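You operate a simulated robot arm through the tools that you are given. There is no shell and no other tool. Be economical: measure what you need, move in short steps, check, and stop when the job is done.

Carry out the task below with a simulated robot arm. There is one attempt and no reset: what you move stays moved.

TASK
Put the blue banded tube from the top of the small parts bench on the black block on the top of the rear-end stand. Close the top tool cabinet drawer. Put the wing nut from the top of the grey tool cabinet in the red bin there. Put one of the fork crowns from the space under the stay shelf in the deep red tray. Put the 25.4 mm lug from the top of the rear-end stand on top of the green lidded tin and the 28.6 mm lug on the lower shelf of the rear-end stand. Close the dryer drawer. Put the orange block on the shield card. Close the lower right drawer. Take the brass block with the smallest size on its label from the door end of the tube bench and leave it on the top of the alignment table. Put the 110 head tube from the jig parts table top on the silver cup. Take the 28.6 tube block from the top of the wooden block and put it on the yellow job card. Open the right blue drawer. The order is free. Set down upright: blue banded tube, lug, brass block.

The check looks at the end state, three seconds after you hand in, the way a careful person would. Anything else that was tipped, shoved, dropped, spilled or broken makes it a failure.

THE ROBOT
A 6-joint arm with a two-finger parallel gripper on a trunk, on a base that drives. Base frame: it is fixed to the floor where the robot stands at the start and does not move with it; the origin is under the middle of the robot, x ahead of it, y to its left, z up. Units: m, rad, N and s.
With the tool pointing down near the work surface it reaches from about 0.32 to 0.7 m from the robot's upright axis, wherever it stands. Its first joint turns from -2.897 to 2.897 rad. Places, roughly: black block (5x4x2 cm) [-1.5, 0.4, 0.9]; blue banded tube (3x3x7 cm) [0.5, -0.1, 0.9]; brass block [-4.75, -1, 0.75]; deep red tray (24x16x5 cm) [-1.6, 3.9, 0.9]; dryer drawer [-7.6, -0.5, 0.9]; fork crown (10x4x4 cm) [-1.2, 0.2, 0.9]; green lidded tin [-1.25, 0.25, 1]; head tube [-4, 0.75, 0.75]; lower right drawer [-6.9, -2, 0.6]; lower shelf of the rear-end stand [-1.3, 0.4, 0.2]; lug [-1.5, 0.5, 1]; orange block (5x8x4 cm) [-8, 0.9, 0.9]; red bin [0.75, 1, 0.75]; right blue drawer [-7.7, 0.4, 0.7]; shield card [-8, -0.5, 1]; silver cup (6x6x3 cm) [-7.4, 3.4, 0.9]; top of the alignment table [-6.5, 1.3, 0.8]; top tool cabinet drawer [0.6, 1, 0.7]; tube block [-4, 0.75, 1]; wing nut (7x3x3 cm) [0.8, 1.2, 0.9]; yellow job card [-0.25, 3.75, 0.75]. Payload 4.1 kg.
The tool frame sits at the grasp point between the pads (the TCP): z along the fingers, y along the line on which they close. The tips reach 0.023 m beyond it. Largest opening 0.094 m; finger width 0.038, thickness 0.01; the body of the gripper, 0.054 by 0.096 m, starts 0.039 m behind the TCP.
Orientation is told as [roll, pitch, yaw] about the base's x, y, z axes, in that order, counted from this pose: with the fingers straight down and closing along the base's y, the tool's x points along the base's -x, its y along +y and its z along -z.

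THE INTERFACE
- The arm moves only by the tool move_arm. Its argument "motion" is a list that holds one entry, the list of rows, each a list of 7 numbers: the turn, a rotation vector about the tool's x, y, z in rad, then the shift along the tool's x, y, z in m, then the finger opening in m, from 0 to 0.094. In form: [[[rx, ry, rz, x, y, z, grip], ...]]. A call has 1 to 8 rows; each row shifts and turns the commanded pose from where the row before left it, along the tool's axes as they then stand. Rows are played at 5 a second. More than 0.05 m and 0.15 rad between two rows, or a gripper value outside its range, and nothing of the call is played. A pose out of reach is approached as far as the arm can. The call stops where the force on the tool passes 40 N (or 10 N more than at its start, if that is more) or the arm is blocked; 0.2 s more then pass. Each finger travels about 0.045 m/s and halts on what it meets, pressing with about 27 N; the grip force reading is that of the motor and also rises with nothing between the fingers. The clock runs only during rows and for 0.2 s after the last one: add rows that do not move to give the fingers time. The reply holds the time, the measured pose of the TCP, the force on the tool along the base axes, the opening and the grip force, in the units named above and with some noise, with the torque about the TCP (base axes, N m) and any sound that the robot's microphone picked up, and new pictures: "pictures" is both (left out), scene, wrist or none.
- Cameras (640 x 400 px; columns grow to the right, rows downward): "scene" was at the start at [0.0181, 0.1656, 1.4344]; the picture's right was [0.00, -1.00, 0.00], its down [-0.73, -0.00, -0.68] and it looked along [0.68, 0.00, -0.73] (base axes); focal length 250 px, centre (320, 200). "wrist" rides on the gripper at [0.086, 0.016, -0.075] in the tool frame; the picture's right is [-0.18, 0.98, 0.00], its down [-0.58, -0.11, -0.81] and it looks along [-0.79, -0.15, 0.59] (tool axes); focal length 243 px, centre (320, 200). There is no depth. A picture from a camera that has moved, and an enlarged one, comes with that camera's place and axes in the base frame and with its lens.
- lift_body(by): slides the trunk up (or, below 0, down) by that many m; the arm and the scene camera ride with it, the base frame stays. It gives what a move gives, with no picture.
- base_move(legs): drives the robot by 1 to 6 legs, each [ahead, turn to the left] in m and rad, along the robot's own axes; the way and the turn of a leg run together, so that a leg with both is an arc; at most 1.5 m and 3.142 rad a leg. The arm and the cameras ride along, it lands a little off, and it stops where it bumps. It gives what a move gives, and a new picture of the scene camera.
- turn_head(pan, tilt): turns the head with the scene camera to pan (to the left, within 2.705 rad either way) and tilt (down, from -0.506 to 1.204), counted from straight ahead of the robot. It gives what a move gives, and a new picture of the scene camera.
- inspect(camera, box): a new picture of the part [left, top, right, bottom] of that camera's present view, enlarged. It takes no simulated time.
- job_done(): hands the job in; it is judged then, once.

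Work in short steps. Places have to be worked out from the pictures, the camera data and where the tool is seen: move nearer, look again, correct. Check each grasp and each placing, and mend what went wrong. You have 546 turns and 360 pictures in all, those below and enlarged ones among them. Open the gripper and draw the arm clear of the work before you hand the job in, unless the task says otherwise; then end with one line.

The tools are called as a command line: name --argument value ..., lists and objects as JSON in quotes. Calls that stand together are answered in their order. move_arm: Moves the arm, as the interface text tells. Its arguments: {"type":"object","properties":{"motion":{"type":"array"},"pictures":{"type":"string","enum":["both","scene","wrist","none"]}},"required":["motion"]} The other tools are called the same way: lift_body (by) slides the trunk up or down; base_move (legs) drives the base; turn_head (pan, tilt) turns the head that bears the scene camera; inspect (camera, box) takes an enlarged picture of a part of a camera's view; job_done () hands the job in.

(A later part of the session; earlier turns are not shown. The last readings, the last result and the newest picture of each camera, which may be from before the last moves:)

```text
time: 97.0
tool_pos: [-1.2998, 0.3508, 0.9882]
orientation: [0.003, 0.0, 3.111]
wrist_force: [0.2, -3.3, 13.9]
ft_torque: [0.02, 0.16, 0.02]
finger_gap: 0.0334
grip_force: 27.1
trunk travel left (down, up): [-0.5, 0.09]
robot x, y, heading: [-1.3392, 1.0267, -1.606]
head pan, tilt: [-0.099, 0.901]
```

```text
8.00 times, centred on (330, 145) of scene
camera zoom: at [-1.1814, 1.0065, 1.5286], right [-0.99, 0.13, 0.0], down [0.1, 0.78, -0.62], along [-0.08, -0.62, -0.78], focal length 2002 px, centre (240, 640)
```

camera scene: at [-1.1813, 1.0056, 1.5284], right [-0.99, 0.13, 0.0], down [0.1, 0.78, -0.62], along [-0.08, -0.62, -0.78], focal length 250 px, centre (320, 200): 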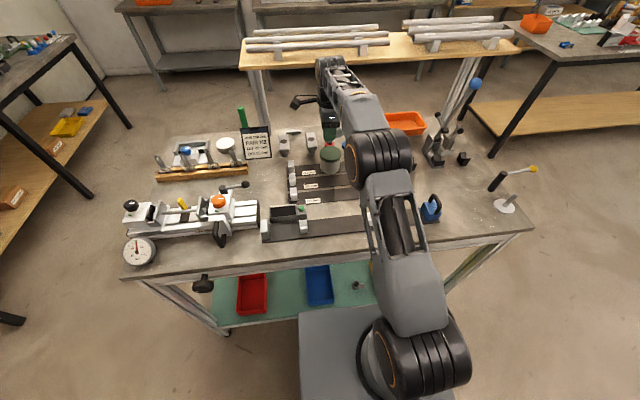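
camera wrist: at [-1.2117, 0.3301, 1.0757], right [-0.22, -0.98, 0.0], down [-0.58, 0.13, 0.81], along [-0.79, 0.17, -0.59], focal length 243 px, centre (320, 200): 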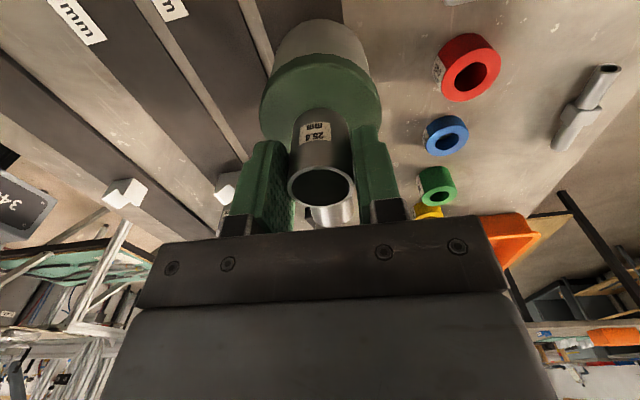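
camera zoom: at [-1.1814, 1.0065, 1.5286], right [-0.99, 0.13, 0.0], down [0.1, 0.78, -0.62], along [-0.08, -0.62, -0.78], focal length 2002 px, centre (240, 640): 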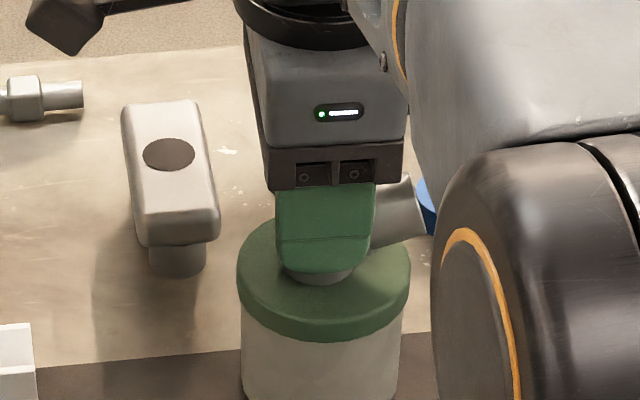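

Contact is centred on the lid. I'll ease, open and rise.

move_arm --motion '[[[0, 0, 0, 0, 0, -0.0015, 0.02], [0, 0, 0, 0, 0, 0, 0.036], [0, 0, 0, 0, 0, 0, 0.05], [0, 0, 0, 0, 0, 0, 0.06], [0, 0, 0, 0, 0, -0.03, 0.06], [0, 0, 0, 0, 0, -0.045, 0.06], [0, 0, 0, 0, 0, -0.03, 0.06]]]' --pictures "wrist"

inspect --camera "scene" --box '[250, 90, 410, 190]'

```text
time: 98.6
tool_pos: [-1.3025, 0.3541, 1.0956]
orientation: [-0.001, 0.0, 3.109]
wrist_force: [0.6, 0.3, 0.6]
ft_torque: [-0.04, 0.0, -0.02]
finger_gap: 0.0599
grip_force: 0.1
trunk travel left (down, up): [-0.5, 0.09]
robot x, y, heading: [-1.3411, 1.0303, -1.606]
head pan, tilt: [-0.099, 0.901]
camera wrist: at [-1.2161, 0.332, 1.1701], right [-0.22, -0.98, 0.0], down [-0.58, 0.13, 0.81], along [-0.79, 0.18, -0.59], focal length 243 px, centre (320, 200)
```

wrist: 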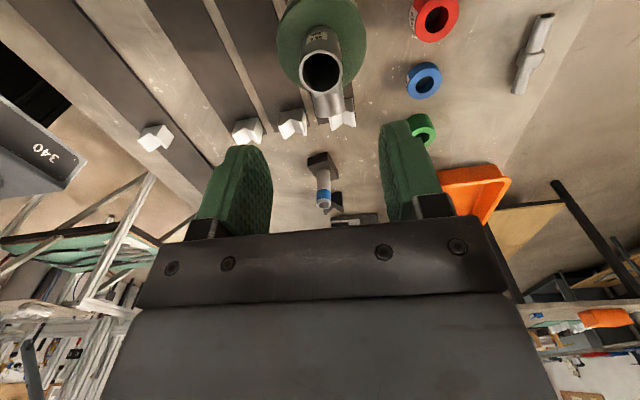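

```text
4.00 times, centred on (330, 140) of scene
camera zoom: at [-1.1813, 1.0057, 1.5284], right [-0.99, 0.13, 0.0], down [0.1, 0.78, -0.62], along [-0.08, -0.62, -0.78], focal length 1001 px, centre (280, 440)
```

zoom: 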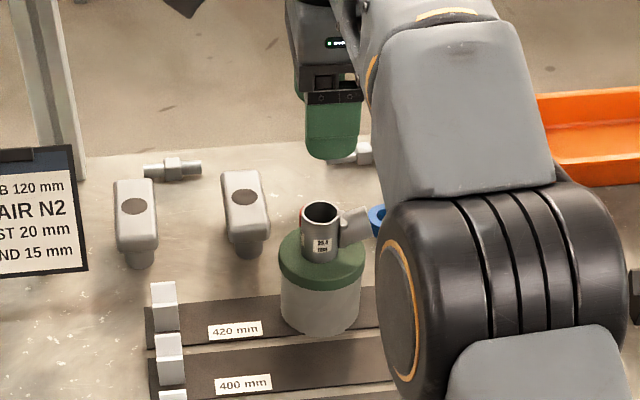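

The lug stands on the tin. Next are the fork crowns at the back; the right-hand one at (-1.25, 0.22) needs the tool turned a quarter and tilted forward for reach. I'll turn first.

move_arm --motion '[[[0, 0, -0.15, 0.03, 0, 0, 0.06], [0, 0, -0.15, 0.025, 0, 0, 0.06], [0, 0, -0.15, 0, 0, 0, 0.06], [0, 0, -0.15, 0, 0, 0, 0.06], [0, 0, -0.15, 0, 0, 0, 0.06], [0, 0, -0.15, 0, 0, 0, 0.06], [0, 0, -0.15, 0, 0, 0, 0.06], [0, 0, -0.15, 0, 0, 0, 0.06]]]' --pictures "none"

move_arm --motion '[[[0, 0, -0.15, 0, 0, 0, 0.07], [0, 0, -0.15, 0.0, 0, 0, 0.07], [0, 0, -0.0685, 0, 0, 0, 0.07], [0, -0.13, 0, 0, 0, -0.01, 0.07], [0, -0.13, 0, 0, 0, -0.01, 0.07], [0, -0.13, 0, 0, 0, -0.01, 0.07], [0, -0.13, 0, 0, 0, -0.01, 0.07]]]' --pictures "both"

```text
time: 100.4
tool_pos: [-1.2461, 0.3534, 1.0942]
orientation: [-0.001, -0.001, -1.972]
wrist_force: [0.2, -0.1, -0.4]
ft_torque: [-0.01, -0.02, 0.02]
finger_gap: 0.0602
grip_force: 0.0
trunk travel left (down, up): [-0.5, 0.09]
robot x, y, heading: [-1.339, 1.0254, -1.603]
head pan, tilt: [-0.099, 0.901]
```

```text
time: 102.0
tool_pos: [-1.2431, 0.3599, 1.1316]
orientation: [0.002, -0.524, -1.608]
wrist_force: [-0.4, -0.3, 0.6]
ft_torque: [0.05, 0.0, 0.01]
finger_gap: 0.0699
grip_force: 0.1
trunk travel left (down, up): [-0.5, 0.09]
robot x, y, heading: [-1.3346, 1.0255, -1.609]
head pan, tilt: [-0.099, 0.901]
camera scene: at [-1.1813, 1.0062, 1.5284], right [-0.99, 0.13, 0.0], down [0.1, 0.78, -0.62], along [-0.08, -0.62, -0.78], focal length 250 px, centre (320, 200)
camera wrist: at [-1.2238, 0.4705, 1.1534], right [0.98, -0.2, 0.09], down [-0.11, -0.1, 0.99], along [-0.18, -0.98, -0.12], focal length 243 px, centre (320, 200)
```

scene: 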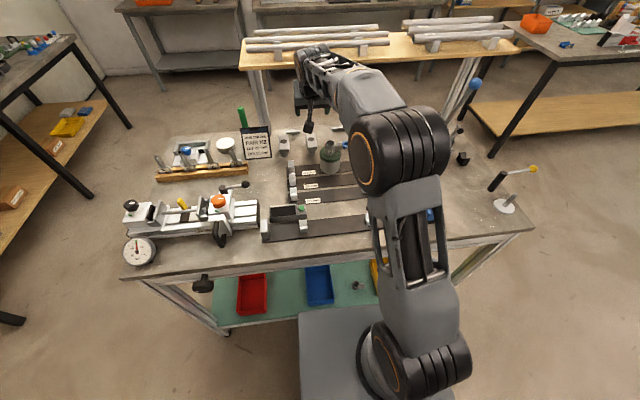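
wrist: 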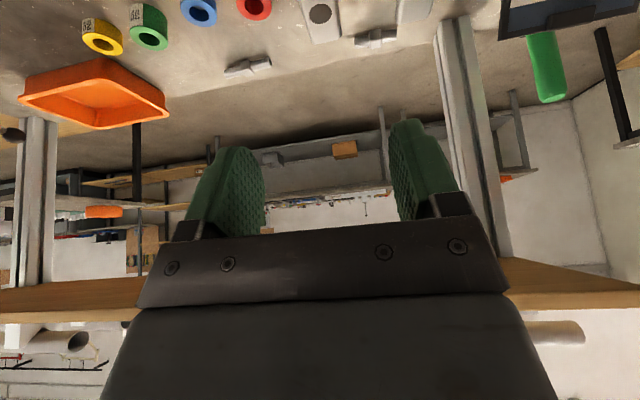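

The wrist view confirms the crown's hole at about (-1.249, 0.228). I'll advance and descend partway along the tilted approach.

move_arm --motion '[[[0, 0, 0, -0.0142, 0, 0.0255, 0.07], [0, 0, 0, -0.0142, 0, 0.0255, 0.07], [0, 0, 0, -0.0142, 0, 0.0255, 0.07], [0, 0, 0, -0.0142, 0, 0.0255, 0.07], [0, 0, 0, 0, 0, 0, 0.07]]]' --pictures "both"

inspect --camera "scene" --box '[250, 90, 370, 165]'

```text
time: 103.2
tool_pos: [-1.2484, 0.2612, 1.0718]
orientation: [0.0, -0.52, -1.609]
wrist_force: [1.0, -0.5, -0.3]
ft_torque: [0.01, 0.0, -0.04]
finger_gap: 0.07
grip_force: 0.1
trunk travel left (down, up): [-0.5, 0.09]
robot x, y, heading: [-1.335, 1.0279, -1.601]
head pan, tilt: [-0.099, 0.901]
camera scene: at [-1.1813, 1.0057, 1.5284], right [-0.99, 0.13, 0.0], down [0.1, 0.78, -0.62], along [-0.08, -0.62, -0.78], focal length 250 px, centre (320, 200)
camera wrist: at [-1.2282, 0.3705, 1.094], right [0.98, -0.2, 0.09], down [-0.11, -0.1, 0.99], along [-0.18, -0.98, -0.12], focal length 243 px, centre (320, 200)
```

scene: 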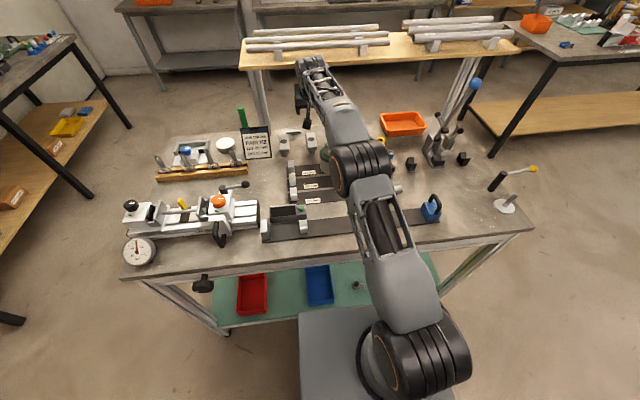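
wrist: 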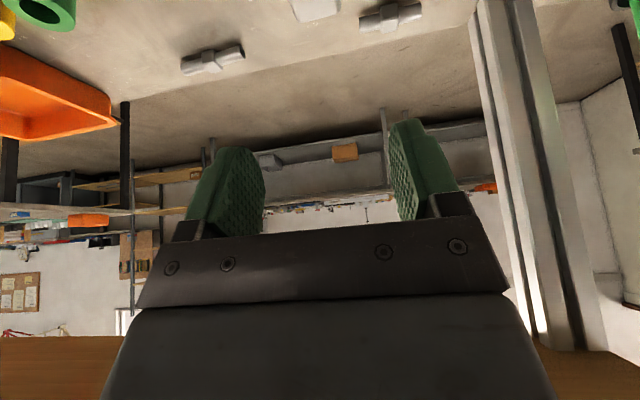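

```text
5.33 times, centred on (310, 128) of scene
camera zoom: at [-1.1813, 1.0057, 1.5284], right [-0.99, 0.13, 0.0], down [0.1, 0.78, -0.62], along [-0.08, -0.62, -0.78], focal length 1335 px, centre (373, 587)
```

zoom: 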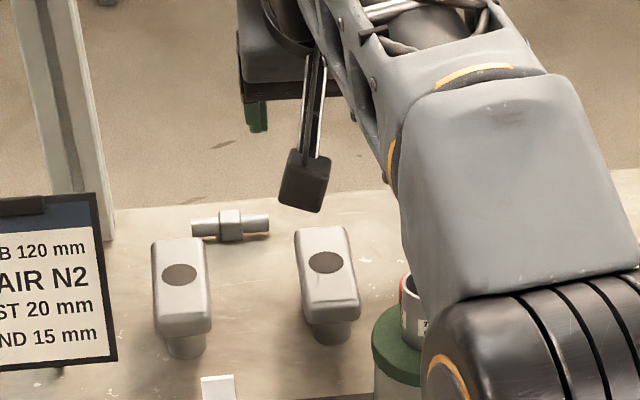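

The wrist camera would hang low beside the tin in this pose. I'll raise a bit and turn the tool half a turn about its own axis so the camera is on the upper side.

move_arm --motion '[[[0, 0, 0.15, 0, 0, -0.04, 0.07], [0, 0, 0.15, 0, 0, -0.02, 0.07], [0, 0, 0.15, 0, 0, 0, 0.07], [0, 0, 0.15, 0, 0, 0, 0.07], [0, 0, 0.15, 0, 0, 0, 0.07], [0, 0, 0.15, 0, 0, 0, 0.07], [0, 0, 0.15, 0, 0, 0, 0.07], [0, 0, 0.15, 0, 0, 0, 0.07]]]' --pictures "none"

move_arm --motion '[[[0, 0, 0.15, 0, 0, 0, 0.07], [0, 0, 0.15, 0, 0, 0, 0.07], [0, 0, 0.15, 0, 0, 0, 0.07], [0, 0, 0.15, 0, 0, 0, 0.07], [0, 0, 0.15, 0, 0, 0, 0.07], [0, 0, 0.15, 0, 0, 0, 0.07], [0, 0, 0.15, 0, 0, 0, 0.07], [0, 0, 0.15, 0, 0, 0, 0.07]]]' --pictures "none"

move_arm --motion '[[[0, 0, 0.15, 0, 0, 0, 0.07], [0, 0, 0.15, 0, 0, 0, 0.07], [0, 0, 0.15, 0, 0, 0, 0.07], [0, 0, 0.15, 0, 0, 0, 0.07], [0, 0, 0.1416, 0, 0, 0, 0.07]]]' --pictures "both"

```text
time: 104.5
tool_pos: [-1.2413, 0.2957, 1.122]
orientation: [0.374, -0.36, -2.435]
wrist_force: [4.8, 18.6, -2.9]
ft_torque: [-1.52, 0.4, 0.36]
finger_gap: 0.0699
grip_force: 0.1
trunk travel left (down, up): [-0.5, 0.09]
robot x, y, heading: [-1.3391, 1.0311, -1.594]
head pan, tilt: [-0.099, 0.901]
stopped in row 6: the force on the tool passed its limit (the readings are from after the stop); the commanded pose is now the measured one
```

```text
time: 105.2
tool_pos: [-1.2377, 0.2968, 1.1202]
orientation: [0.448, -0.24, -2.703]
wrist_force: [5.3, 17.2, -3.1]
ft_torque: [-1.52, 0.4, 0.09]
finger_gap: 0.07
grip_force: 0.1
trunk travel left (down, up): [-0.5, 0.09]
robot x, y, heading: [-1.3378, 1.0317, -1.596]
head pan, tilt: [-0.099, 0.901]
stopped in row 3: the force on the tool passed its limit (the readings are from after the stop); the commanded pose is now the measured one
```

```text
time: 106.3
tool_pos: [-1.2392, 0.2961, 1.1206]
orientation: [0.495, 0.108, 2.923]
wrist_force: [1.4, 14.7, -5.7]
ft_torque: [-1.43, 0.73, 1.51]
finger_gap: 0.07
grip_force: 0.0
trunk travel left (down, up): [-0.5, 0.09]
robot x, y, heading: [-1.3378, 1.0283, -1.593]
head pan, tilt: [-0.099, 0.901]
camera scene: at [-1.1805, 1.0105, 1.5283], right [-0.99, 0.12, 0.0], down [0.1, 0.78, -0.62], along [-0.08, -0.62, -0.78], focal length 250 px, centre (320, 200)
camera wrist: at [-1.1578, 0.2977, 1.2018], right [-0.42, -0.79, 0.44], down [-0.53, 0.61, 0.59], along [-0.74, 0.01, -0.67], focal length 243 px, centre (320, 200)
```

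scene: 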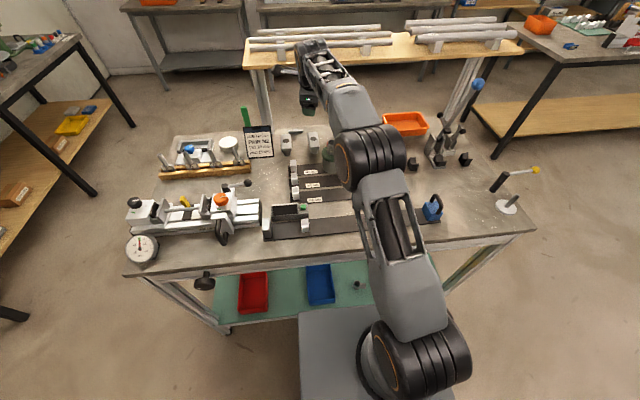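
wrist: 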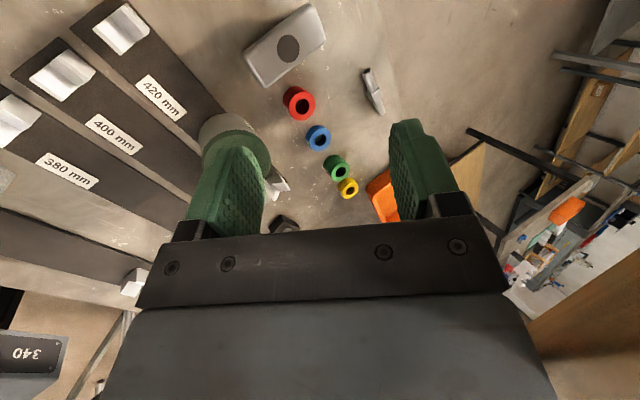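

The wrist is pressing on something, most likely the stay shelf's front edge. I'll retreat toward +y straight away.

move_arm --motion '[[[0, 0, 0, -0.0066, -0.0253, -0.0146, 0.07], [0, 0, 0, -0.0066, -0.0253, -0.0146, 0.07], [0, 0, 0, -0.0066, -0.0253, -0.0146, 0.07]]]' --pictures "both"

turn_head --pan -0.1 --tilt 0.5

```text
time: 107.2
tool_pos: [-1.2383, 0.3849, 1.1214]
orientation: [0.497, 0.109, 2.922]
wrist_force: [0.1, -0.3, -0.3]
ft_torque: [0.03, 0.03, 0.03]
finger_gap: 0.0699
grip_force: 0.0
trunk travel left (down, up): [-0.5, 0.09]
robot x, y, heading: [-1.3429, 1.0292, -1.594]
head pan, tilt: [-0.099, 0.901]
camera scene: at [-1.181, 1.0083, 1.5284], right [-0.99, 0.12, 0.0], down [0.1, 0.78, -0.62], along [-0.08, -0.62, -0.78], focal length 250 px, centre (320, 200)
camera wrist: at [-1.1583, 0.3873, 1.2041], right [-0.42, -0.79, 0.45], down [-0.53, 0.61, 0.59], along [-0.74, 0.01, -0.67], focal length 243 px, centre (320, 200)
```

scene: 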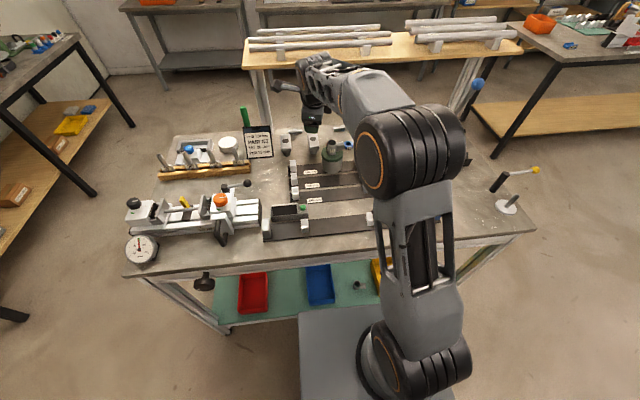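
wrist: 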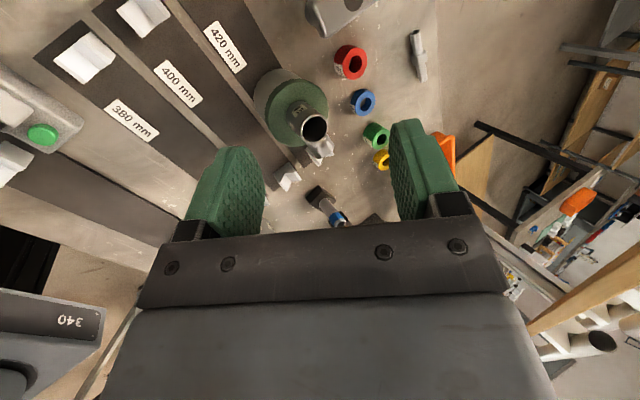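

```text
time: 108.0
tool_pos: [-1.2391, 0.3851, 1.1228]
orientation: [0.495, 0.108, 2.921]
wrist_force: [-0.2, -0.9, -1.0]
ft_torque: [0.0, -0.01, 0.0]
finger_gap: 0.0703
grip_force: 0.0
trunk travel left (down, up): [-0.5, 0.09]
robot x, y, heading: [-1.3398, 1.0271, -1.595]
head pan, tilt: [-0.099, 0.499]
camera scene: at [-1.1829, 0.9928, 1.5622], right [-0.99, 0.12, 0.0], down [0.06, 0.48, -0.88], along [-0.11, -0.87, -0.48], focal length 250 px, centre (320, 200)
```

scene: 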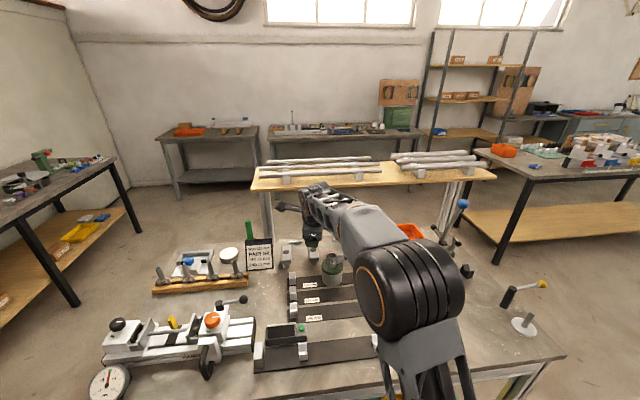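

The stays look undisturbed; the shelf's front edge overhangs to y≈0.27. I'll back away a bit more and finish turning the tool in free space.

move_arm --motion '[[[0, 0, 0, -0.0066, -0.0253, -0.0146, 0.07], [0, 0, 0, -0.0066, -0.0253, -0.0146, 0.07], [0, 0, 0.15, 0, 0, 0, 0.07], [0, 0, 0.15, 0, 0, 0, 0.07], [0, 0, 0.15, 0, 0, 0, 0.07], [0, 0, 0.15, 0, 0, 0, 0.07], [0, 0, 0.15, 0, 0, 0, 0.07], [0, 0, 0.15, 0, 0, 0, 0.07]]]' --pictures "none"

```text
time: 109.8
tool_pos: [-1.2475, 0.4426, 1.1238]
orientation: [0.228, 0.454, 2.049]
wrist_force: [-0.2, 0.3, 0.3]
ft_torque: [-0.06, -0.02, 0.01]
finger_gap: 0.0702
grip_force: 0.1
out of reach, approached as far as the arm can: row 8
trunk travel left (down, up): [-0.5, 0.09]
robot x, y, heading: [-1.3376, 1.0257, -1.596]
head pan, tilt: [-0.099, 0.499]
```

The last row was reported out of reach. I'll try a further small turn to see whether it is a joint limit.

move_arm --motion '[[[0, 0, 0.15, 0, 0, 0, 0.07], [0, 0, 0.15, 0, 0, 0, 0.07], [0, 0, 0.15, 0, 0, 0, 0.07]]]' --pictures "wrist"

```text
time: 110.6
tool_pos: [-1.369, 0.4385, 1.1156]
orientation: [-0.028, 0.513, 1.563]
wrist_force: [0.4, 0.7, 0.5]
ft_torque: [-0.01, 0.02, 0.02]
finger_gap: 0.0701
grip_force: 0.0
out of reach, approached as far as the arm can: row 1, 2, 3
trunk travel left (down, up): [-0.5, 0.09]
robot x, y, heading: [-1.3365, 1.0278, -1.597]
head pan, tilt: [-0.099, 0.499]
camera wrist: at [-1.3874, 0.3979, 1.2234], right [-0.98, 0.16, -0.11], down [0.1, 0.9, 0.42], along [0.17, 0.4, -0.9], focal length 243 px, centre (320, 200)
```

wrist: 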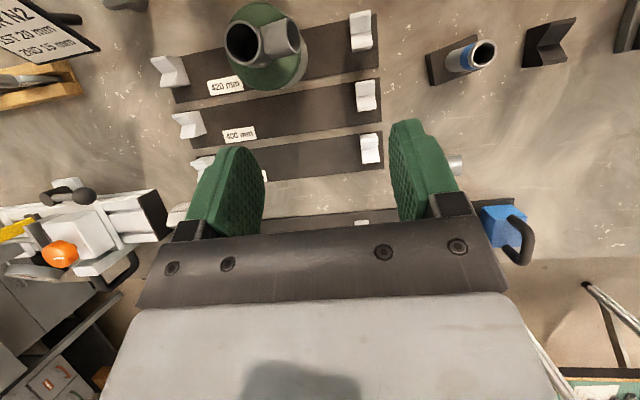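

Orientation is reachable when the tool is at the robot's right, so it is a wrist-limit matter. I'll shift the base about 14 cm toward +x and turn it slightly left.

base_move --legs '[[-0.35, 0], [0, 0.45], [0.33, 0], [0, -0.3]]'

```text
time: 117.0
tool_pos: [-1.1228, 0.4852, 1.1154]
orientation: [-0.026, 0.511, 1.726]
wrist_force: [-0.8, 0.8, -0.3]
ft_torque: [-0.02, -0.03, -0.02]
finger_gap: 0.07
grip_force: 0.1
trunk travel left (down, up): [-0.5, 0.09]
robot x, y, heading: [-1.1879, 1.0769, -1.429]
head pan, tilt: [-0.099, 0.499]
camera scene: at [-1.0274, 1.0627, 1.5623], right [-1.0, -0.04, 0.0], down [-0.02, 0.48, -0.88], along [0.03, -0.88, -0.48], focal length 250 px, centre (320, 200)
```

scene: 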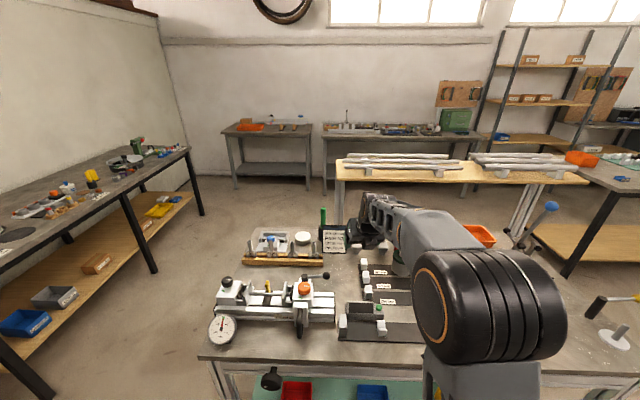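

I'll drive 5 cm forward, then bring the tool to a pre-grasp point behind and above the crown.

base_move --legs '[[0.05, 0]]'

move_arm --motion '[[[-0.038, 0, 0.0675, 0, 0, 0, 0.07], [-0.038, 0, 0.0675, 0, 0, 0, 0.07], [0, 0, 0, 0, 0.0333, 0, 0.07], [0, 0, 0, 0, 0.0333, 0, 0.07], [0, 0, 0, 0, 0.0333, 0, 0.07], [0, 0, 0, 0, 0.0333, 0, 0.07]]]' --pictures "wrist"

```text
time: 117.9
tool_pos: [-1.1139, 0.4365, 1.1149]
orientation: [-0.025, 0.512, 1.723]
wrist_force: [-0.5, 0.1, 0.1]
ft_torque: [0.02, -0.02, 0.01]
finger_gap: 0.0701
grip_force: 0.1
trunk travel left (down, up): [-0.5, 0.09]
robot x, y, heading: [-1.1796, 1.0233, -1.431]
head pan, tilt: [-0.099, 0.499]
camera scene: at [-1.0203, 1.0132, 1.5623], right [-1.0, -0.04, 0.0], down [-0.02, 0.48, -0.88], along [0.03, -0.88, -0.48], focal length 250 px, centre (320, 200)
```

scene: 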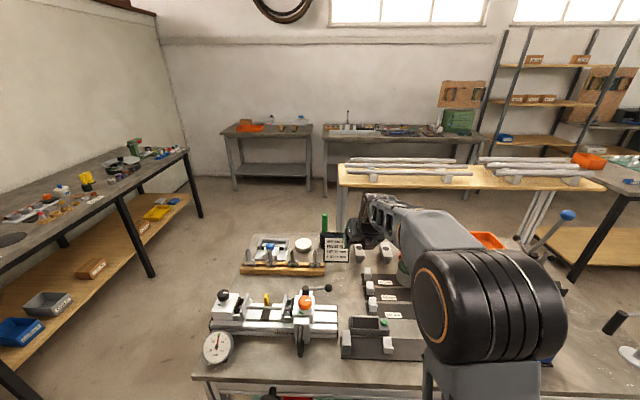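

```text
time: 119.3
tool_pos: [-1.2583, 0.4182, 1.109]
orientation: [-0.032, 0.511, 1.695]
wrist_force: [0.0, 0.1, 0.0]
ft_torque: [0.0, 0.03, 0.0]
finger_gap: 0.0699
grip_force: 0.0
out of reach, approached as far as the arm can: row 1, 2
trunk travel left (down, up): [-0.5, 0.09]
robot x, y, heading: [-1.182, 1.0273, -1.437]
head pan, tilt: [-0.099, 0.499]
camera wrist: at [-1.2718, 0.3757, 1.218], right [-0.99, 0.02, -0.12], down [-0.03, 0.91, 0.42], along [0.12, 0.42, -0.9], focal length 243 px, centre (320, 200)
```

wrist: 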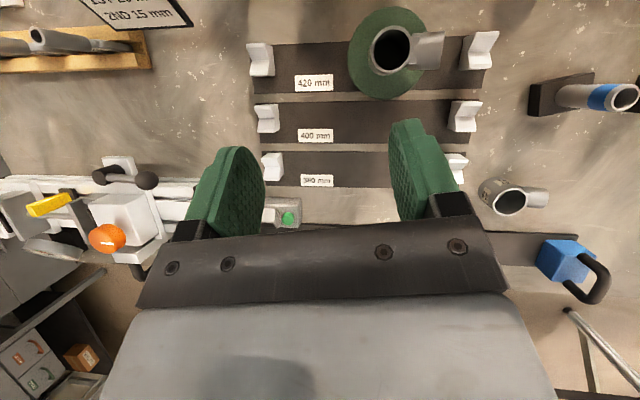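

Now that the tool is further to the right I'll try the remaining yaw.

move_arm --motion '[[[-0.031, 0, 0.055, 0, 0, 0, 0.07], [-0.031, 0, 0.055, 0, 0, 0, 0.07], [0, 0, 0, 0, 0, 0, 0.07]]]' --pictures "none"

```text
time: 120.1
tool_pos: [-1.2593, 0.4179, 1.1109]
orientation: [-0.032, 0.508, 1.567]
wrist_force: [-0.6, -0.3, -1.1]
ft_torque: [0.01, -0.01, -0.01]
finger_gap: 0.07
grip_force: 0.0
trunk travel left (down, up): [-0.5, 0.09]
robot x, y, heading: [-1.1801, 1.027, -1.439]
head pan, tilt: [-0.099, 0.499]
```

Yaw achieved. I'll go to the pre-grasp point above and behind the crown.

move_arm --motion '[[[0, 0, 0, 0.0159, -0.0025, 0.0304, 0.07], [0, 0, 0, 0.0159, -0.0025, 0.0304, 0.07], [0, 0, 0, 0.0159, -0.0025, 0.0304, 0.07], [0, 0, 0, 0.0159, -0.0025, 0.0304, 0.07], [0, 0, 0, 0, 0, 0, 0.07]]]' --pictures "wrist"

turn_head --pan -0.15 --tilt 0.8

inspect --camera "scene" --box '[280, 70, 440, 170]'

```text
time: 121.3
tool_pos: [-1.2485, 0.3014, 1.0376]
orientation: [-0.032, 0.508, 1.567]
wrist_force: [0.7, -0.1, 0.0]
ft_torque: [0.02, 0.03, 0.0]
finger_gap: 0.07
grip_force: 0.1
trunk travel left (down, up): [-0.5, 0.09]
robot x, y, heading: [-1.1816, 1.0227, -1.433]
head pan, tilt: [-0.099, 0.499]
camera wrist: at [-1.2669, 0.2604, 1.1442], right [-0.98, 0.15, -0.12], down [0.09, 0.9, 0.42], along [0.17, 0.41, -0.9], focal length 243 px, centre (320, 200)
```

wrist: 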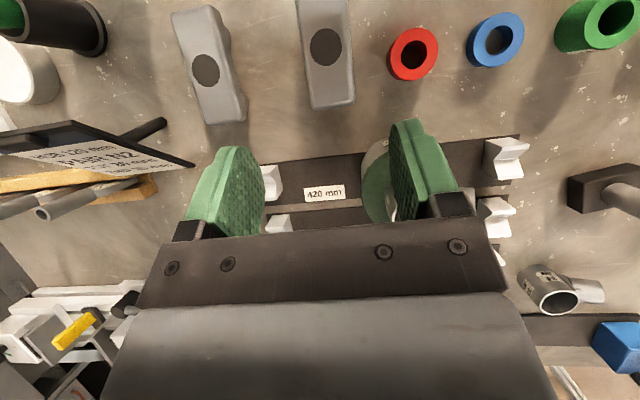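

```text
time: 122.1
tool_pos: [-1.25, 0.3016, 1.0376]
orientation: [-0.032, 0.507, 1.568]
wrist_force: [-0.4, 0.2, 0.2]
ft_torque: [-0.04, 0.0, 0.0]
finger_gap: 0.07
grip_force: 0.0
trunk travel left (down, up): [-0.5, 0.09]
robot x, y, heading: [-1.1836, 1.0255, -1.437]
head pan, tilt: [-0.15, 0.799]
camera scene: at [-1.0249, 1.0241, 1.5364], right [-1.0, 0.01, 0.0], down [0.01, 0.72, -0.7], along [-0.01, -0.7, -0.72], focal length 250 px, centre (320, 200)
```

scene: 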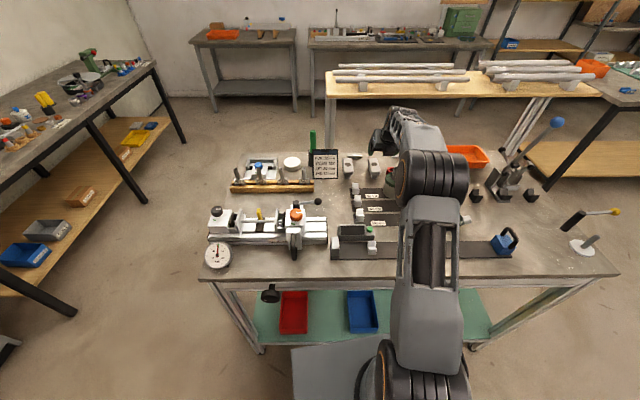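

```text
4.00 times, centred on (360, 120) of scene
camera zoom: at [-1.0249, 1.0241, 1.5364], right [-1.0, 0.01, 0.0], down [0.01, 0.72, -0.7], along [-0.01, -0.7, -0.72], focal length 1001 px, centre (160, 520)
```

zoom: 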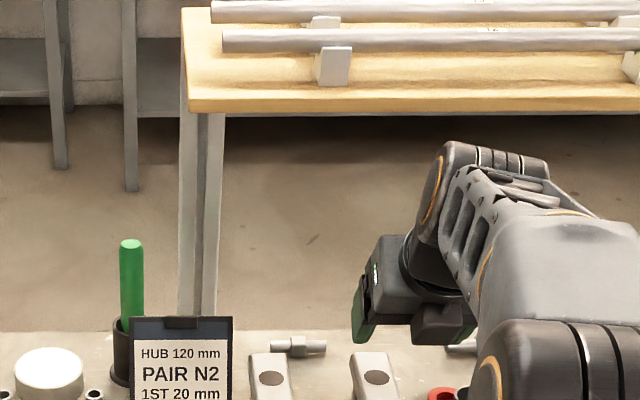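

The crown's hole is at (-1.249, 0.230) and it is straight along the tool axis. I'll advance 10 cm and check.

move_arm --motion '[[[0, 0, 0, 0, 0, 0.035, 0.07], [0, 0, 0, 0, -0.001, 0.035, 0.07], [0, 0, 0, 0, 0, 0.03, 0.07], [0, 0, 0, 0, 0, 0, 0.07]]]' --pictures "wrist"

inspect --camera "scene" --box '[320, 120, 440, 195]'

```text
time: 123.1
tool_pos: [-1.2407, 0.2529, 0.9489]
orientation: [-0.03, 0.509, 1.567]
wrist_force: [0.9, 0.1, -0.2]
ft_torque: [0.04, 0.0, 0.0]
finger_gap: 0.0703
grip_force: 0.0
trunk travel left (down, up): [-0.5, 0.09]
robot x, y, heading: [-1.1788, 1.0241, -1.433]
head pan, tilt: [-0.15, 0.799]
camera wrist: at [-1.2597, 0.212, 1.056], right [-0.98, 0.15, -0.12], down [0.09, 0.9, 0.42], along [0.17, 0.41, -0.9], focal length 243 px, centre (320, 200)
```

wrist: 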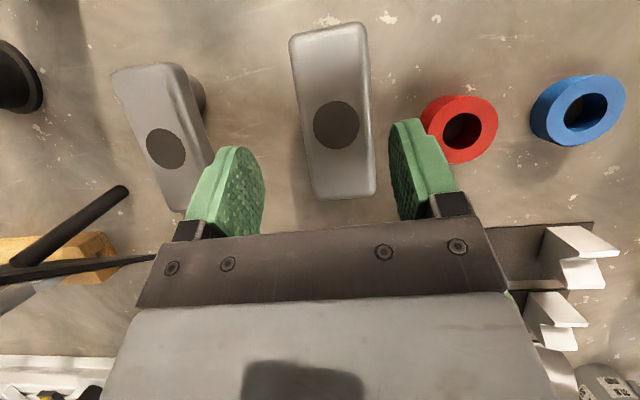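

```text
5.33 times, centred on (380, 158) of scene
camera zoom: at [-1.025, 1.024, 1.5364], right [-1.0, 0.01, 0.0], down [0.01, 0.72, -0.7], along [-0.01, -0.7, -0.72], focal length 1335 px, centre (0, 427)
```

zoom: 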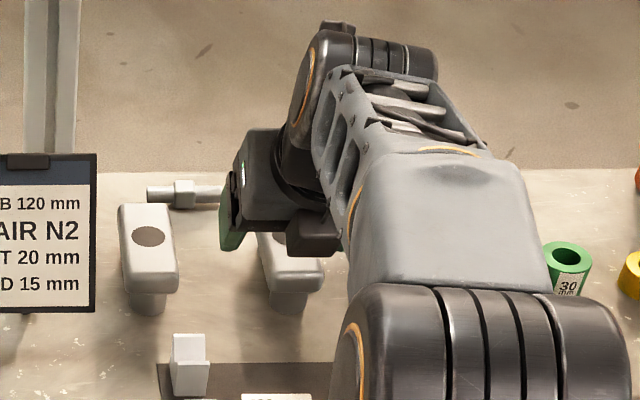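

I'll shift 9 mm toward -x to centre, then advance the rest of the way and close.

move_arm --motion '[[[0, 0, 0, 0, 0.009, 0, 0.07], [0, 0, 0, 0, 0.001, 0.02, 0.07], [0, 0, 0, 0, 0.001, 0.016, 0.07], [0, 0, 0, 0, 0, 0, 0.07]]]' --pictures "wrist"

```text
time: 124.1
tool_pos: [-1.2533, 0.2374, 0.9161]
orientation: [-0.031, 0.508, 1.567]
wrist_force: [-0.5, 0.5, 0.2]
ft_torque: [-0.03, -0.04, -0.01]
finger_gap: 0.0699
grip_force: 0.0
trunk travel left (down, up): [-0.5, 0.09]
robot x, y, heading: [-1.1778, 1.0251, -1.437]
head pan, tilt: [-0.15, 0.799]
camera wrist: at [-1.2708, 0.1963, 1.0234], right [-0.98, 0.15, -0.12], down [0.09, 0.9, 0.42], along [0.17, 0.41, -0.9], focal length 243 px, centre (320, 200)
```

wrist: 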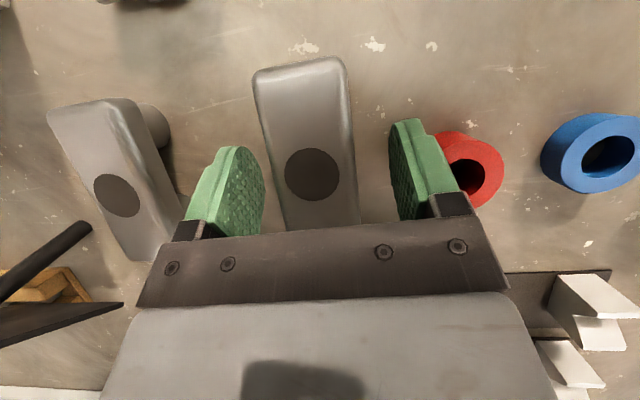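

The crown lies between the pads. Closing now.

move_arm --motion '[[[0, 0, 0, 0, 0, 0, 0.05], [0, 0, 0, 0, 0, 0, 0.02], [0, 0, 0, 0, 0, 0, 0.02], [0, 0, 0, 0, 0, 0, 0.02], [0, 0, 0, 0, 0, 0, 0.02]]]' --pictures "none"

move_arm --motion '[[[0, 0, 0, 0, 0, -0.01, 0.02], [0, 0, 0, 0, 0, -0.03, 0.02], [0, 0, 0, 0, 0, -0.03, 0.02], [0, 0, 0, 0, 0, -0.03, 0.02]]]' --pictures "both"

```text
time: 125.3
tool_pos: [-1.2516, 0.2367, 0.9164]
orientation: [-0.03, 0.507, 1.566]
wrist_force: [-0.8, -0.6, 0.7]
ft_torque: [-0.01, 0.06, 0.0]
finger_gap: 0.0399
grip_force: 26.5
trunk travel left (down, up): [-0.5, 0.09]
robot x, y, heading: [-1.1802, 1.0207, -1.432]
head pan, tilt: [-0.15, 0.799]
```

```text
time: 126.3
tool_pos: [-1.2563, 0.2846, 1.0049]
orientation: [-0.032, 0.507, 1.568]
wrist_force: [-0.5, 0.5, -2.0]
ft_torque: [0.02, 0.03, -0.02]
finger_gap: 0.0397
grip_force: 27.3
trunk travel left (down, up): [-0.5, 0.09]
robot x, y, heading: [-1.177, 1.0185, -1.433]
head pan, tilt: [-0.15, 0.799]
camera scene: at [-1.0249, 1.0242, 1.5363], right [-1.0, 0.01, 0.0], down [0.01, 0.72, -0.7], along [-0.01, -0.7, -0.72], focal length 250 px, centre (320, 200)
camera wrist: at [-1.2744, 0.2448, 1.1119], right [-0.98, 0.15, -0.12], down [0.09, 0.9, 0.42], along [0.17, 0.41, -0.9], focal length 243 px, centre (320, 200)
```

scene: 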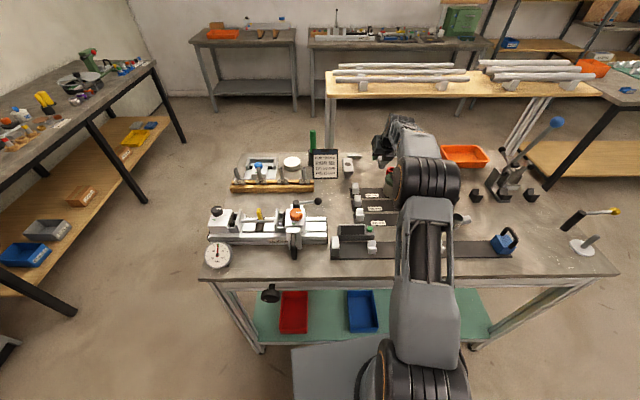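
wrist: 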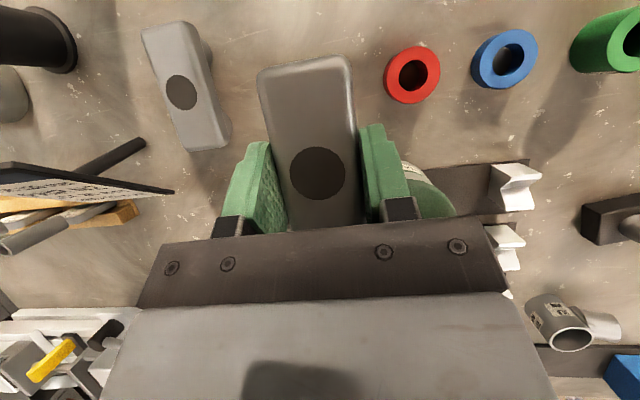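

The crown is held. I'll retreat further along the tool axis, clear of the lug and shelf.

move_arm --motion '[[[0, 0, 0, 0, -0.003, -0.035, 0.02], [0, 0, 0, 0, -0.003, -0.035, 0.02], [0, 0, 0, -0.02, -0.003, -0.035, 0.02], [0, 0, 0, -0.035, 0, -0.02, 0.02], [0, 0, 0, -0.035, 0, -0.02, 0.02], [0, 0, 0, -0.035, 0, -0.02, 0.02]]]' --pictures "wrist"

```text
time: 127.7
tool_pos: [-1.251, 0.4753, 1.0906]
orientation: [-0.031, 0.51, 1.565]
wrist_force: [0.4, 0.4, -1.3]
ft_torque: [0.01, 0.03, 0.01]
finger_gap: 0.0397
grip_force: 26.8
trunk travel left (down, up): [-0.5, 0.09]
robot x, y, heading: [-1.1769, 1.0251, -1.436]
head pan, tilt: [-0.15, 0.799]
camera wrist: at [-1.2692, 0.4344, 1.1968], right [-0.98, 0.15, -0.12], down [0.09, 0.9, 0.42], along [0.17, 0.41, -0.9], focal length 243 px, centre (320, 200)
```

wrist: 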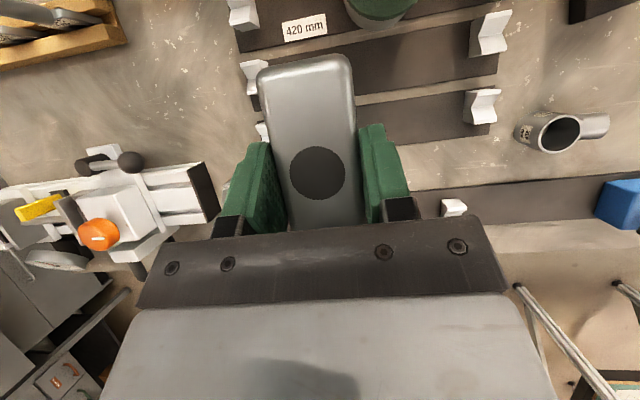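

Clear. I'll straighten the tool, back off, turn around and head toward the deep red tray at about (-1.6, 3.9).

move_arm --motion '[[[0, -0.1275, 0, 0, 0, 0, 0.02], [0, -0.1275, 0, 0, 0, 0, 0.02], [0, -0.1275, 0, 0, 0, 0, 0.02], [0, -0.1275, 0, 0, 0, 0, 0.02]]]' --pictures "none"

base_move --legs '[[-0.35, 0], [0, 3.14]]'

turn_head --pan 0 --tilt 0.35

```text
time: 128.7
tool_pos: [-1.2521, 0.4747, 1.0866]
orientation: [-0.029, -0.005, 1.583]
wrist_force: [-0.4, 0.2, -1.7]
ft_torque: [-0.01, 0.01, 0.04]
finger_gap: 0.0398
grip_force: 27.1
trunk travel left (down, up): [-0.5, 0.09]
robot x, y, heading: [-1.1798, 1.0229, -1.431]
head pan, tilt: [-0.15, 0.799]
```

```text
time: 138.5
tool_pos: [-1.1804, 1.9232, 1.0882]
orientation: [-0.028, -0.002, -1.514]
wrist_force: [0.8, -0.3, -1.7]
ft_torque: [-0.01, -0.03, 0.02]
finger_gap: 0.0393
grip_force: 27.3
trunk travel left (down, up): [-0.5, 0.09]
robot x, y, heading: [-1.2256, 1.3711, 1.753]
head pan, tilt: [-0.15, 0.799]
camera scene: at [-1.3835, 1.3627, 1.5363], right [1.0, 0.03, 0.0], down [0.02, -0.72, -0.7], along [-0.02, 0.7, -0.72], focal length 250 px, centre (320, 200)
```

scene: 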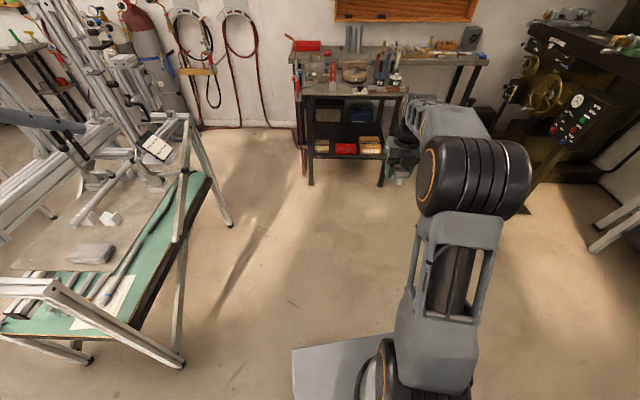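

```text
time: 139.4
tool_pos: [-1.1805, 1.9232, 1.0866]
orientation: [-0.028, -0.001, -1.514]
wrist_force: [-0.6, 0.0, -1.6]
ft_torque: [0.0, 0.0, -0.01]
finger_gap: 0.0398
grip_force: 27.7
trunk travel left (down, up): [-0.5, 0.09]
robot x, y, heading: [-1.2281, 1.3747, 1.754]
head pan, tilt: [0.0, 0.351]
camera scene: at [-1.3977, 1.3737, 1.5759], right [0.98, 0.18, 0.0], down [0.06, -0.34, -0.94], along [-0.17, 0.92, -0.34], focal length 250 px, centre (320, 200)
```

scene: 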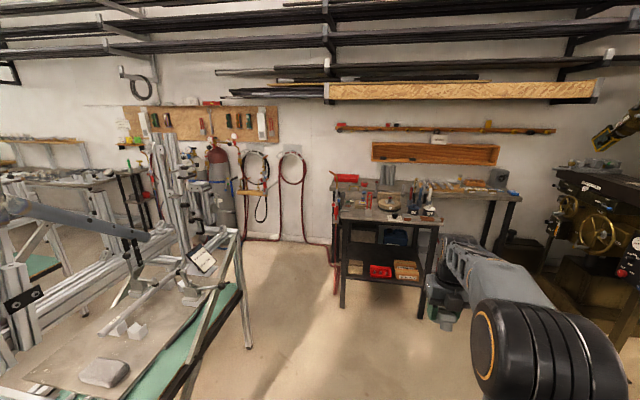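

I see a small dark table and a wall bench behind it, with a red tray at the left end. I'll zoom in.

inspect --camera "scene" --box '[300, 150, 540, 300]'

```text
2.67 times, centred on (420, 225) of scene
camera zoom: at [-1.3977, 1.3737, 1.5759], right [0.98, 0.18, 0.0], down [0.06, -0.34, -0.94], along [-0.17, 0.92, -0.34], focal length 667 px, centre (53, 133)
```

zoom: 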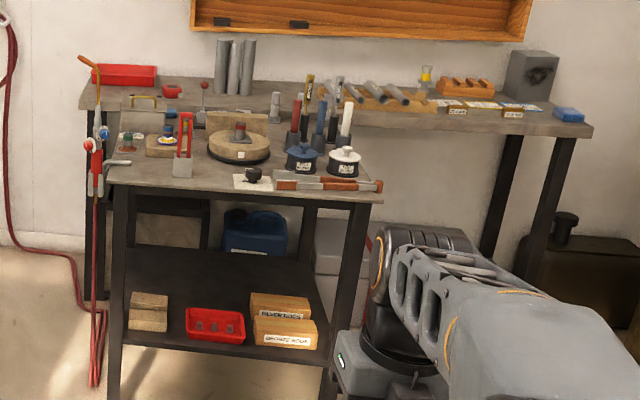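

The tray is at the left end of the wall bench, about (-1.57, 3.9), with a hanging torch hose near (-1.6, 3.2). I'll approach along the left side.

base_move --legs '[[0, 0.2], [1.3, 0]]'

turn_head --pan -0.2 --tilt 0.6

```text
time: 146.7
tool_pos: [-1.775, 3.1435, 1.0879]
orientation: [-0.028, -0.003, -1.318]
wrist_force: [-0.4, -1.0, -1.7]
ft_torque: [-0.01, 0.0, 0.05]
finger_gap: 0.0397
grip_force: 27.0
trunk travel left (down, up): [-0.5, 0.09]
robot x, y, heading: [-1.7145, 2.5964, 1.949]
head pan, tilt: [0.0, 0.351]
camera scene: at [-1.8819, 2.5632, 1.576], right [0.93, 0.37, 0.0], down [0.13, -0.32, -0.94], along [-0.35, 0.87, -0.34], focal length 250 px, centre (320, 200)
```

scene: 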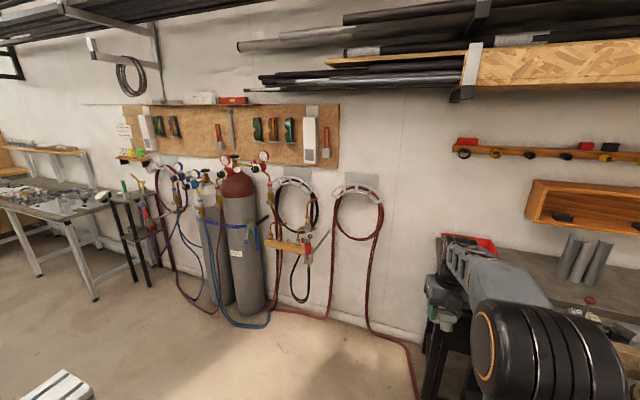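

```text
time: 147.5
tool_pos: [-1.7756, 3.1439, 1.0866]
orientation: [-0.027, -0.001, -1.318]
wrist_force: [-0.1, -0.4, -2.3]
ft_torque: [0.0, -0.02, 0.03]
finger_gap: 0.0395
grip_force: 27.2
trunk travel left (down, up): [-0.5, 0.09]
robot x, y, heading: [-1.7137, 2.5948, 1.949]
head pan, tilt: [-0.201, 0.6]
camera scene: at [-1.8631, 2.5636, 1.5533], right [0.98, 0.18, 0.0], down [0.1, -0.56, -0.83], along [-0.15, 0.81, -0.56], focal length 250 px, centre (320, 200)
```

scene: 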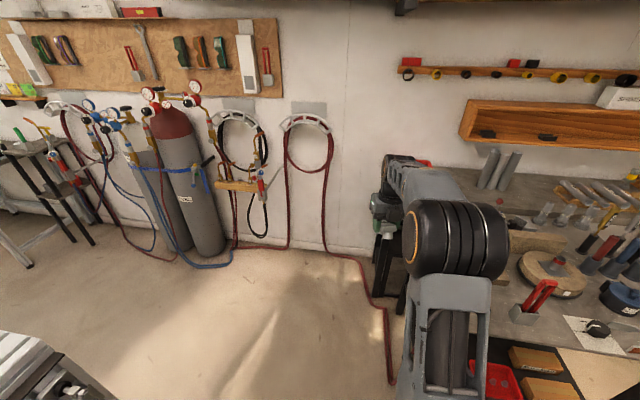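

The floor hose runs from (-1.61, 3.18) to the wall, so I'll stay left of it. First I'll retract the tool, then drive to about (-2.08, 3.42).

move_arm --motion '[[[0, 0, 0, -0.038, -0.015, 0, 0.02], [0, 0, 0, -0.038, -0.015, 0, 0.02], [0, 0, 0, -0.038, -0.015, 0, 0.02], [0, 0, 0, -0.038, -0.015, 0, 0.02], [0, 0, 0, -0.038, -0.015, 0, 0.02]]]' --pictures "none"

base_move --legs '[[0, 0.04], [0.9, 0], [0, -0.35]]'

turn_head --pan -0.8 --tilt 0.75

```text
time: 148.7
tool_pos: [-1.7843, 2.947, 1.0887]
orientation: [-0.032, 0.0, -1.314]
wrist_force: [-0.4, 0.5, -2.3]
ft_torque: [-0.02, -0.02, 0.0]
finger_gap: 0.04
grip_force: 26.7
out of reach, approached as far as the arm can: row 4, 5
trunk travel left (down, up): [-0.5, 0.09]
robot x, y, heading: [-1.7164, 2.5966, 1.951]
head pan, tilt: [-0.201, 0.6]
```

```text
time: 154.9
tool_pos: [-2.035, 3.783, 1.0901]
orientation: [-0.031, -0.001, -1.625]
wrist_force: [-0.4, -0.7, -2.2]
ft_torque: [-0.02, 0.01, 0.02]
finger_gap: 0.0396
grip_force: 27.0
trunk travel left (down, up): [-0.5, 0.09]
robot x, y, heading: [-2.073, 3.4279, 1.633]
head pan, tilt: [-0.201, 0.6]
camera scene: at [-2.2287, 3.441, 1.5532], right [0.99, -0.14, 0.0], down [-0.08, -0.56, -0.83], along [0.11, 0.82, -0.56], focal length 250 px, centre (320, 200)
```

scene: 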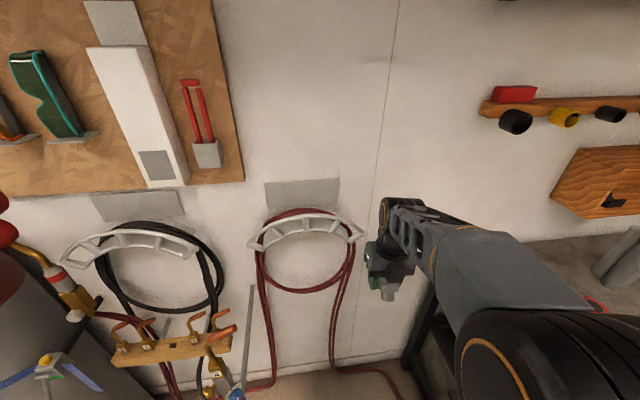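

```text
time: 155.9
tool_pos: [-2.0364, 3.7828, 1.0887]
orientation: [-0.033, -0.002, -1.627]
wrist_force: [0.0, -0.3, -1.5]
ft_torque: [-0.01, -0.01, -0.01]
finger_gap: 0.0398
grip_force: 26.8
trunk travel left (down, up): [-0.5, 0.09]
robot x, y, heading: [-2.0772, 3.4255, 1.635]
head pan, tilt: [-0.799, 0.75]
camera scene: at [-2.1853, 3.415, 1.5404], right [0.74, -0.67, 0.0], down [-0.46, -0.51, -0.73], along [0.49, 0.54, -0.68], focal length 250 px, centre (320, 200)
```

scene: 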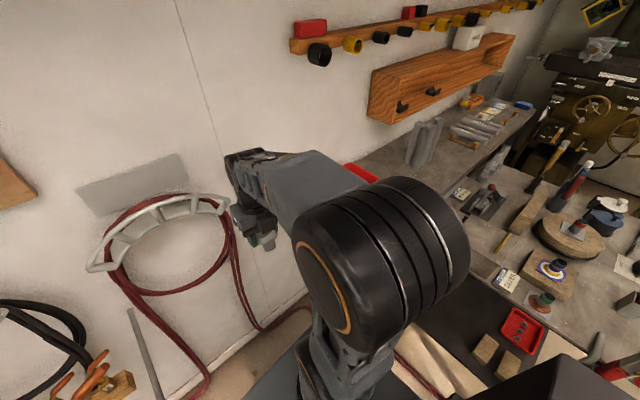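

I'll swing the tool partway right toward the tray and check.

move_arm --motion '[[[0, 0, 0, 0.01, 0.045, 0, 0.02], [0, 0, 0, 0.01, 0.045, 0, 0.02], [0, 0, 0, 0.01, 0.045, 0, 0.02], [0, 0, 0, 0.01, 0.045, 0, 0.02], [0, 0, 0, 0.01, 0.045, 0, 0.02]]]' --pictures "both"

```text
time: 157.1
tool_pos: [-1.8074, 3.8204, 1.0794]
orientation: [-0.032, -0.002, -1.627]
wrist_force: [1.0, 1.0, -1.4]
ft_torque: [0.0, 0.01, 0.02]
finger_gap: 0.04
grip_force: 27.1
trunk travel left (down, up): [-0.5, 0.09]
robot x, y, heading: [-2.0768, 3.427, 1.635]
head pan, tilt: [-0.799, 0.75]
camera scene: at [-2.1845, 3.4152, 1.5404], right [0.74, -0.67, 0.0], down [-0.46, -0.51, -0.73], along [0.49, 0.54, -0.68], focal length 250 px, centre (320, 200)
camera wrist: at [-1.7835, 3.904, 1.1532], right [0.97, -0.24, -0.03], down [-0.11, -0.57, 0.81], along [-0.21, -0.78, -0.59], focal length 243 px, centre (320, 200)
```

scene: 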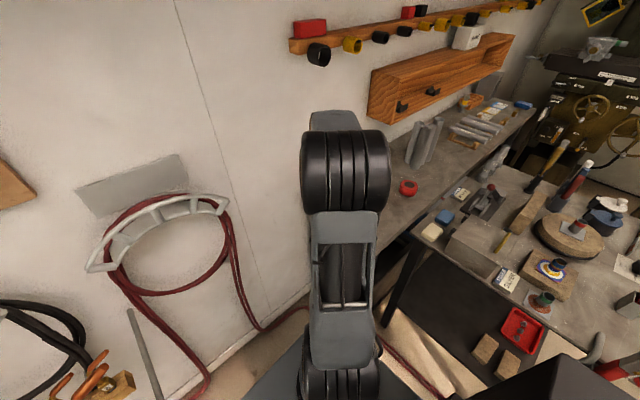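
wrist: 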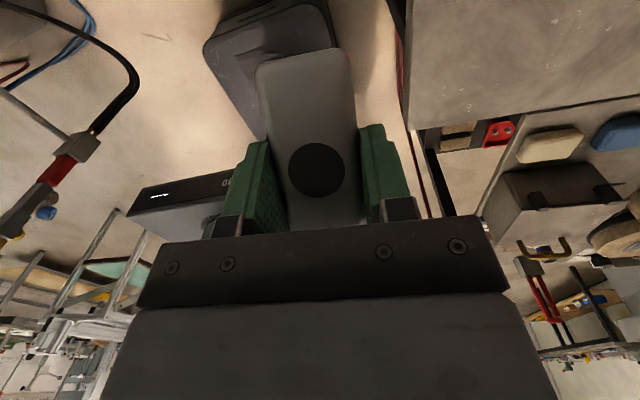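

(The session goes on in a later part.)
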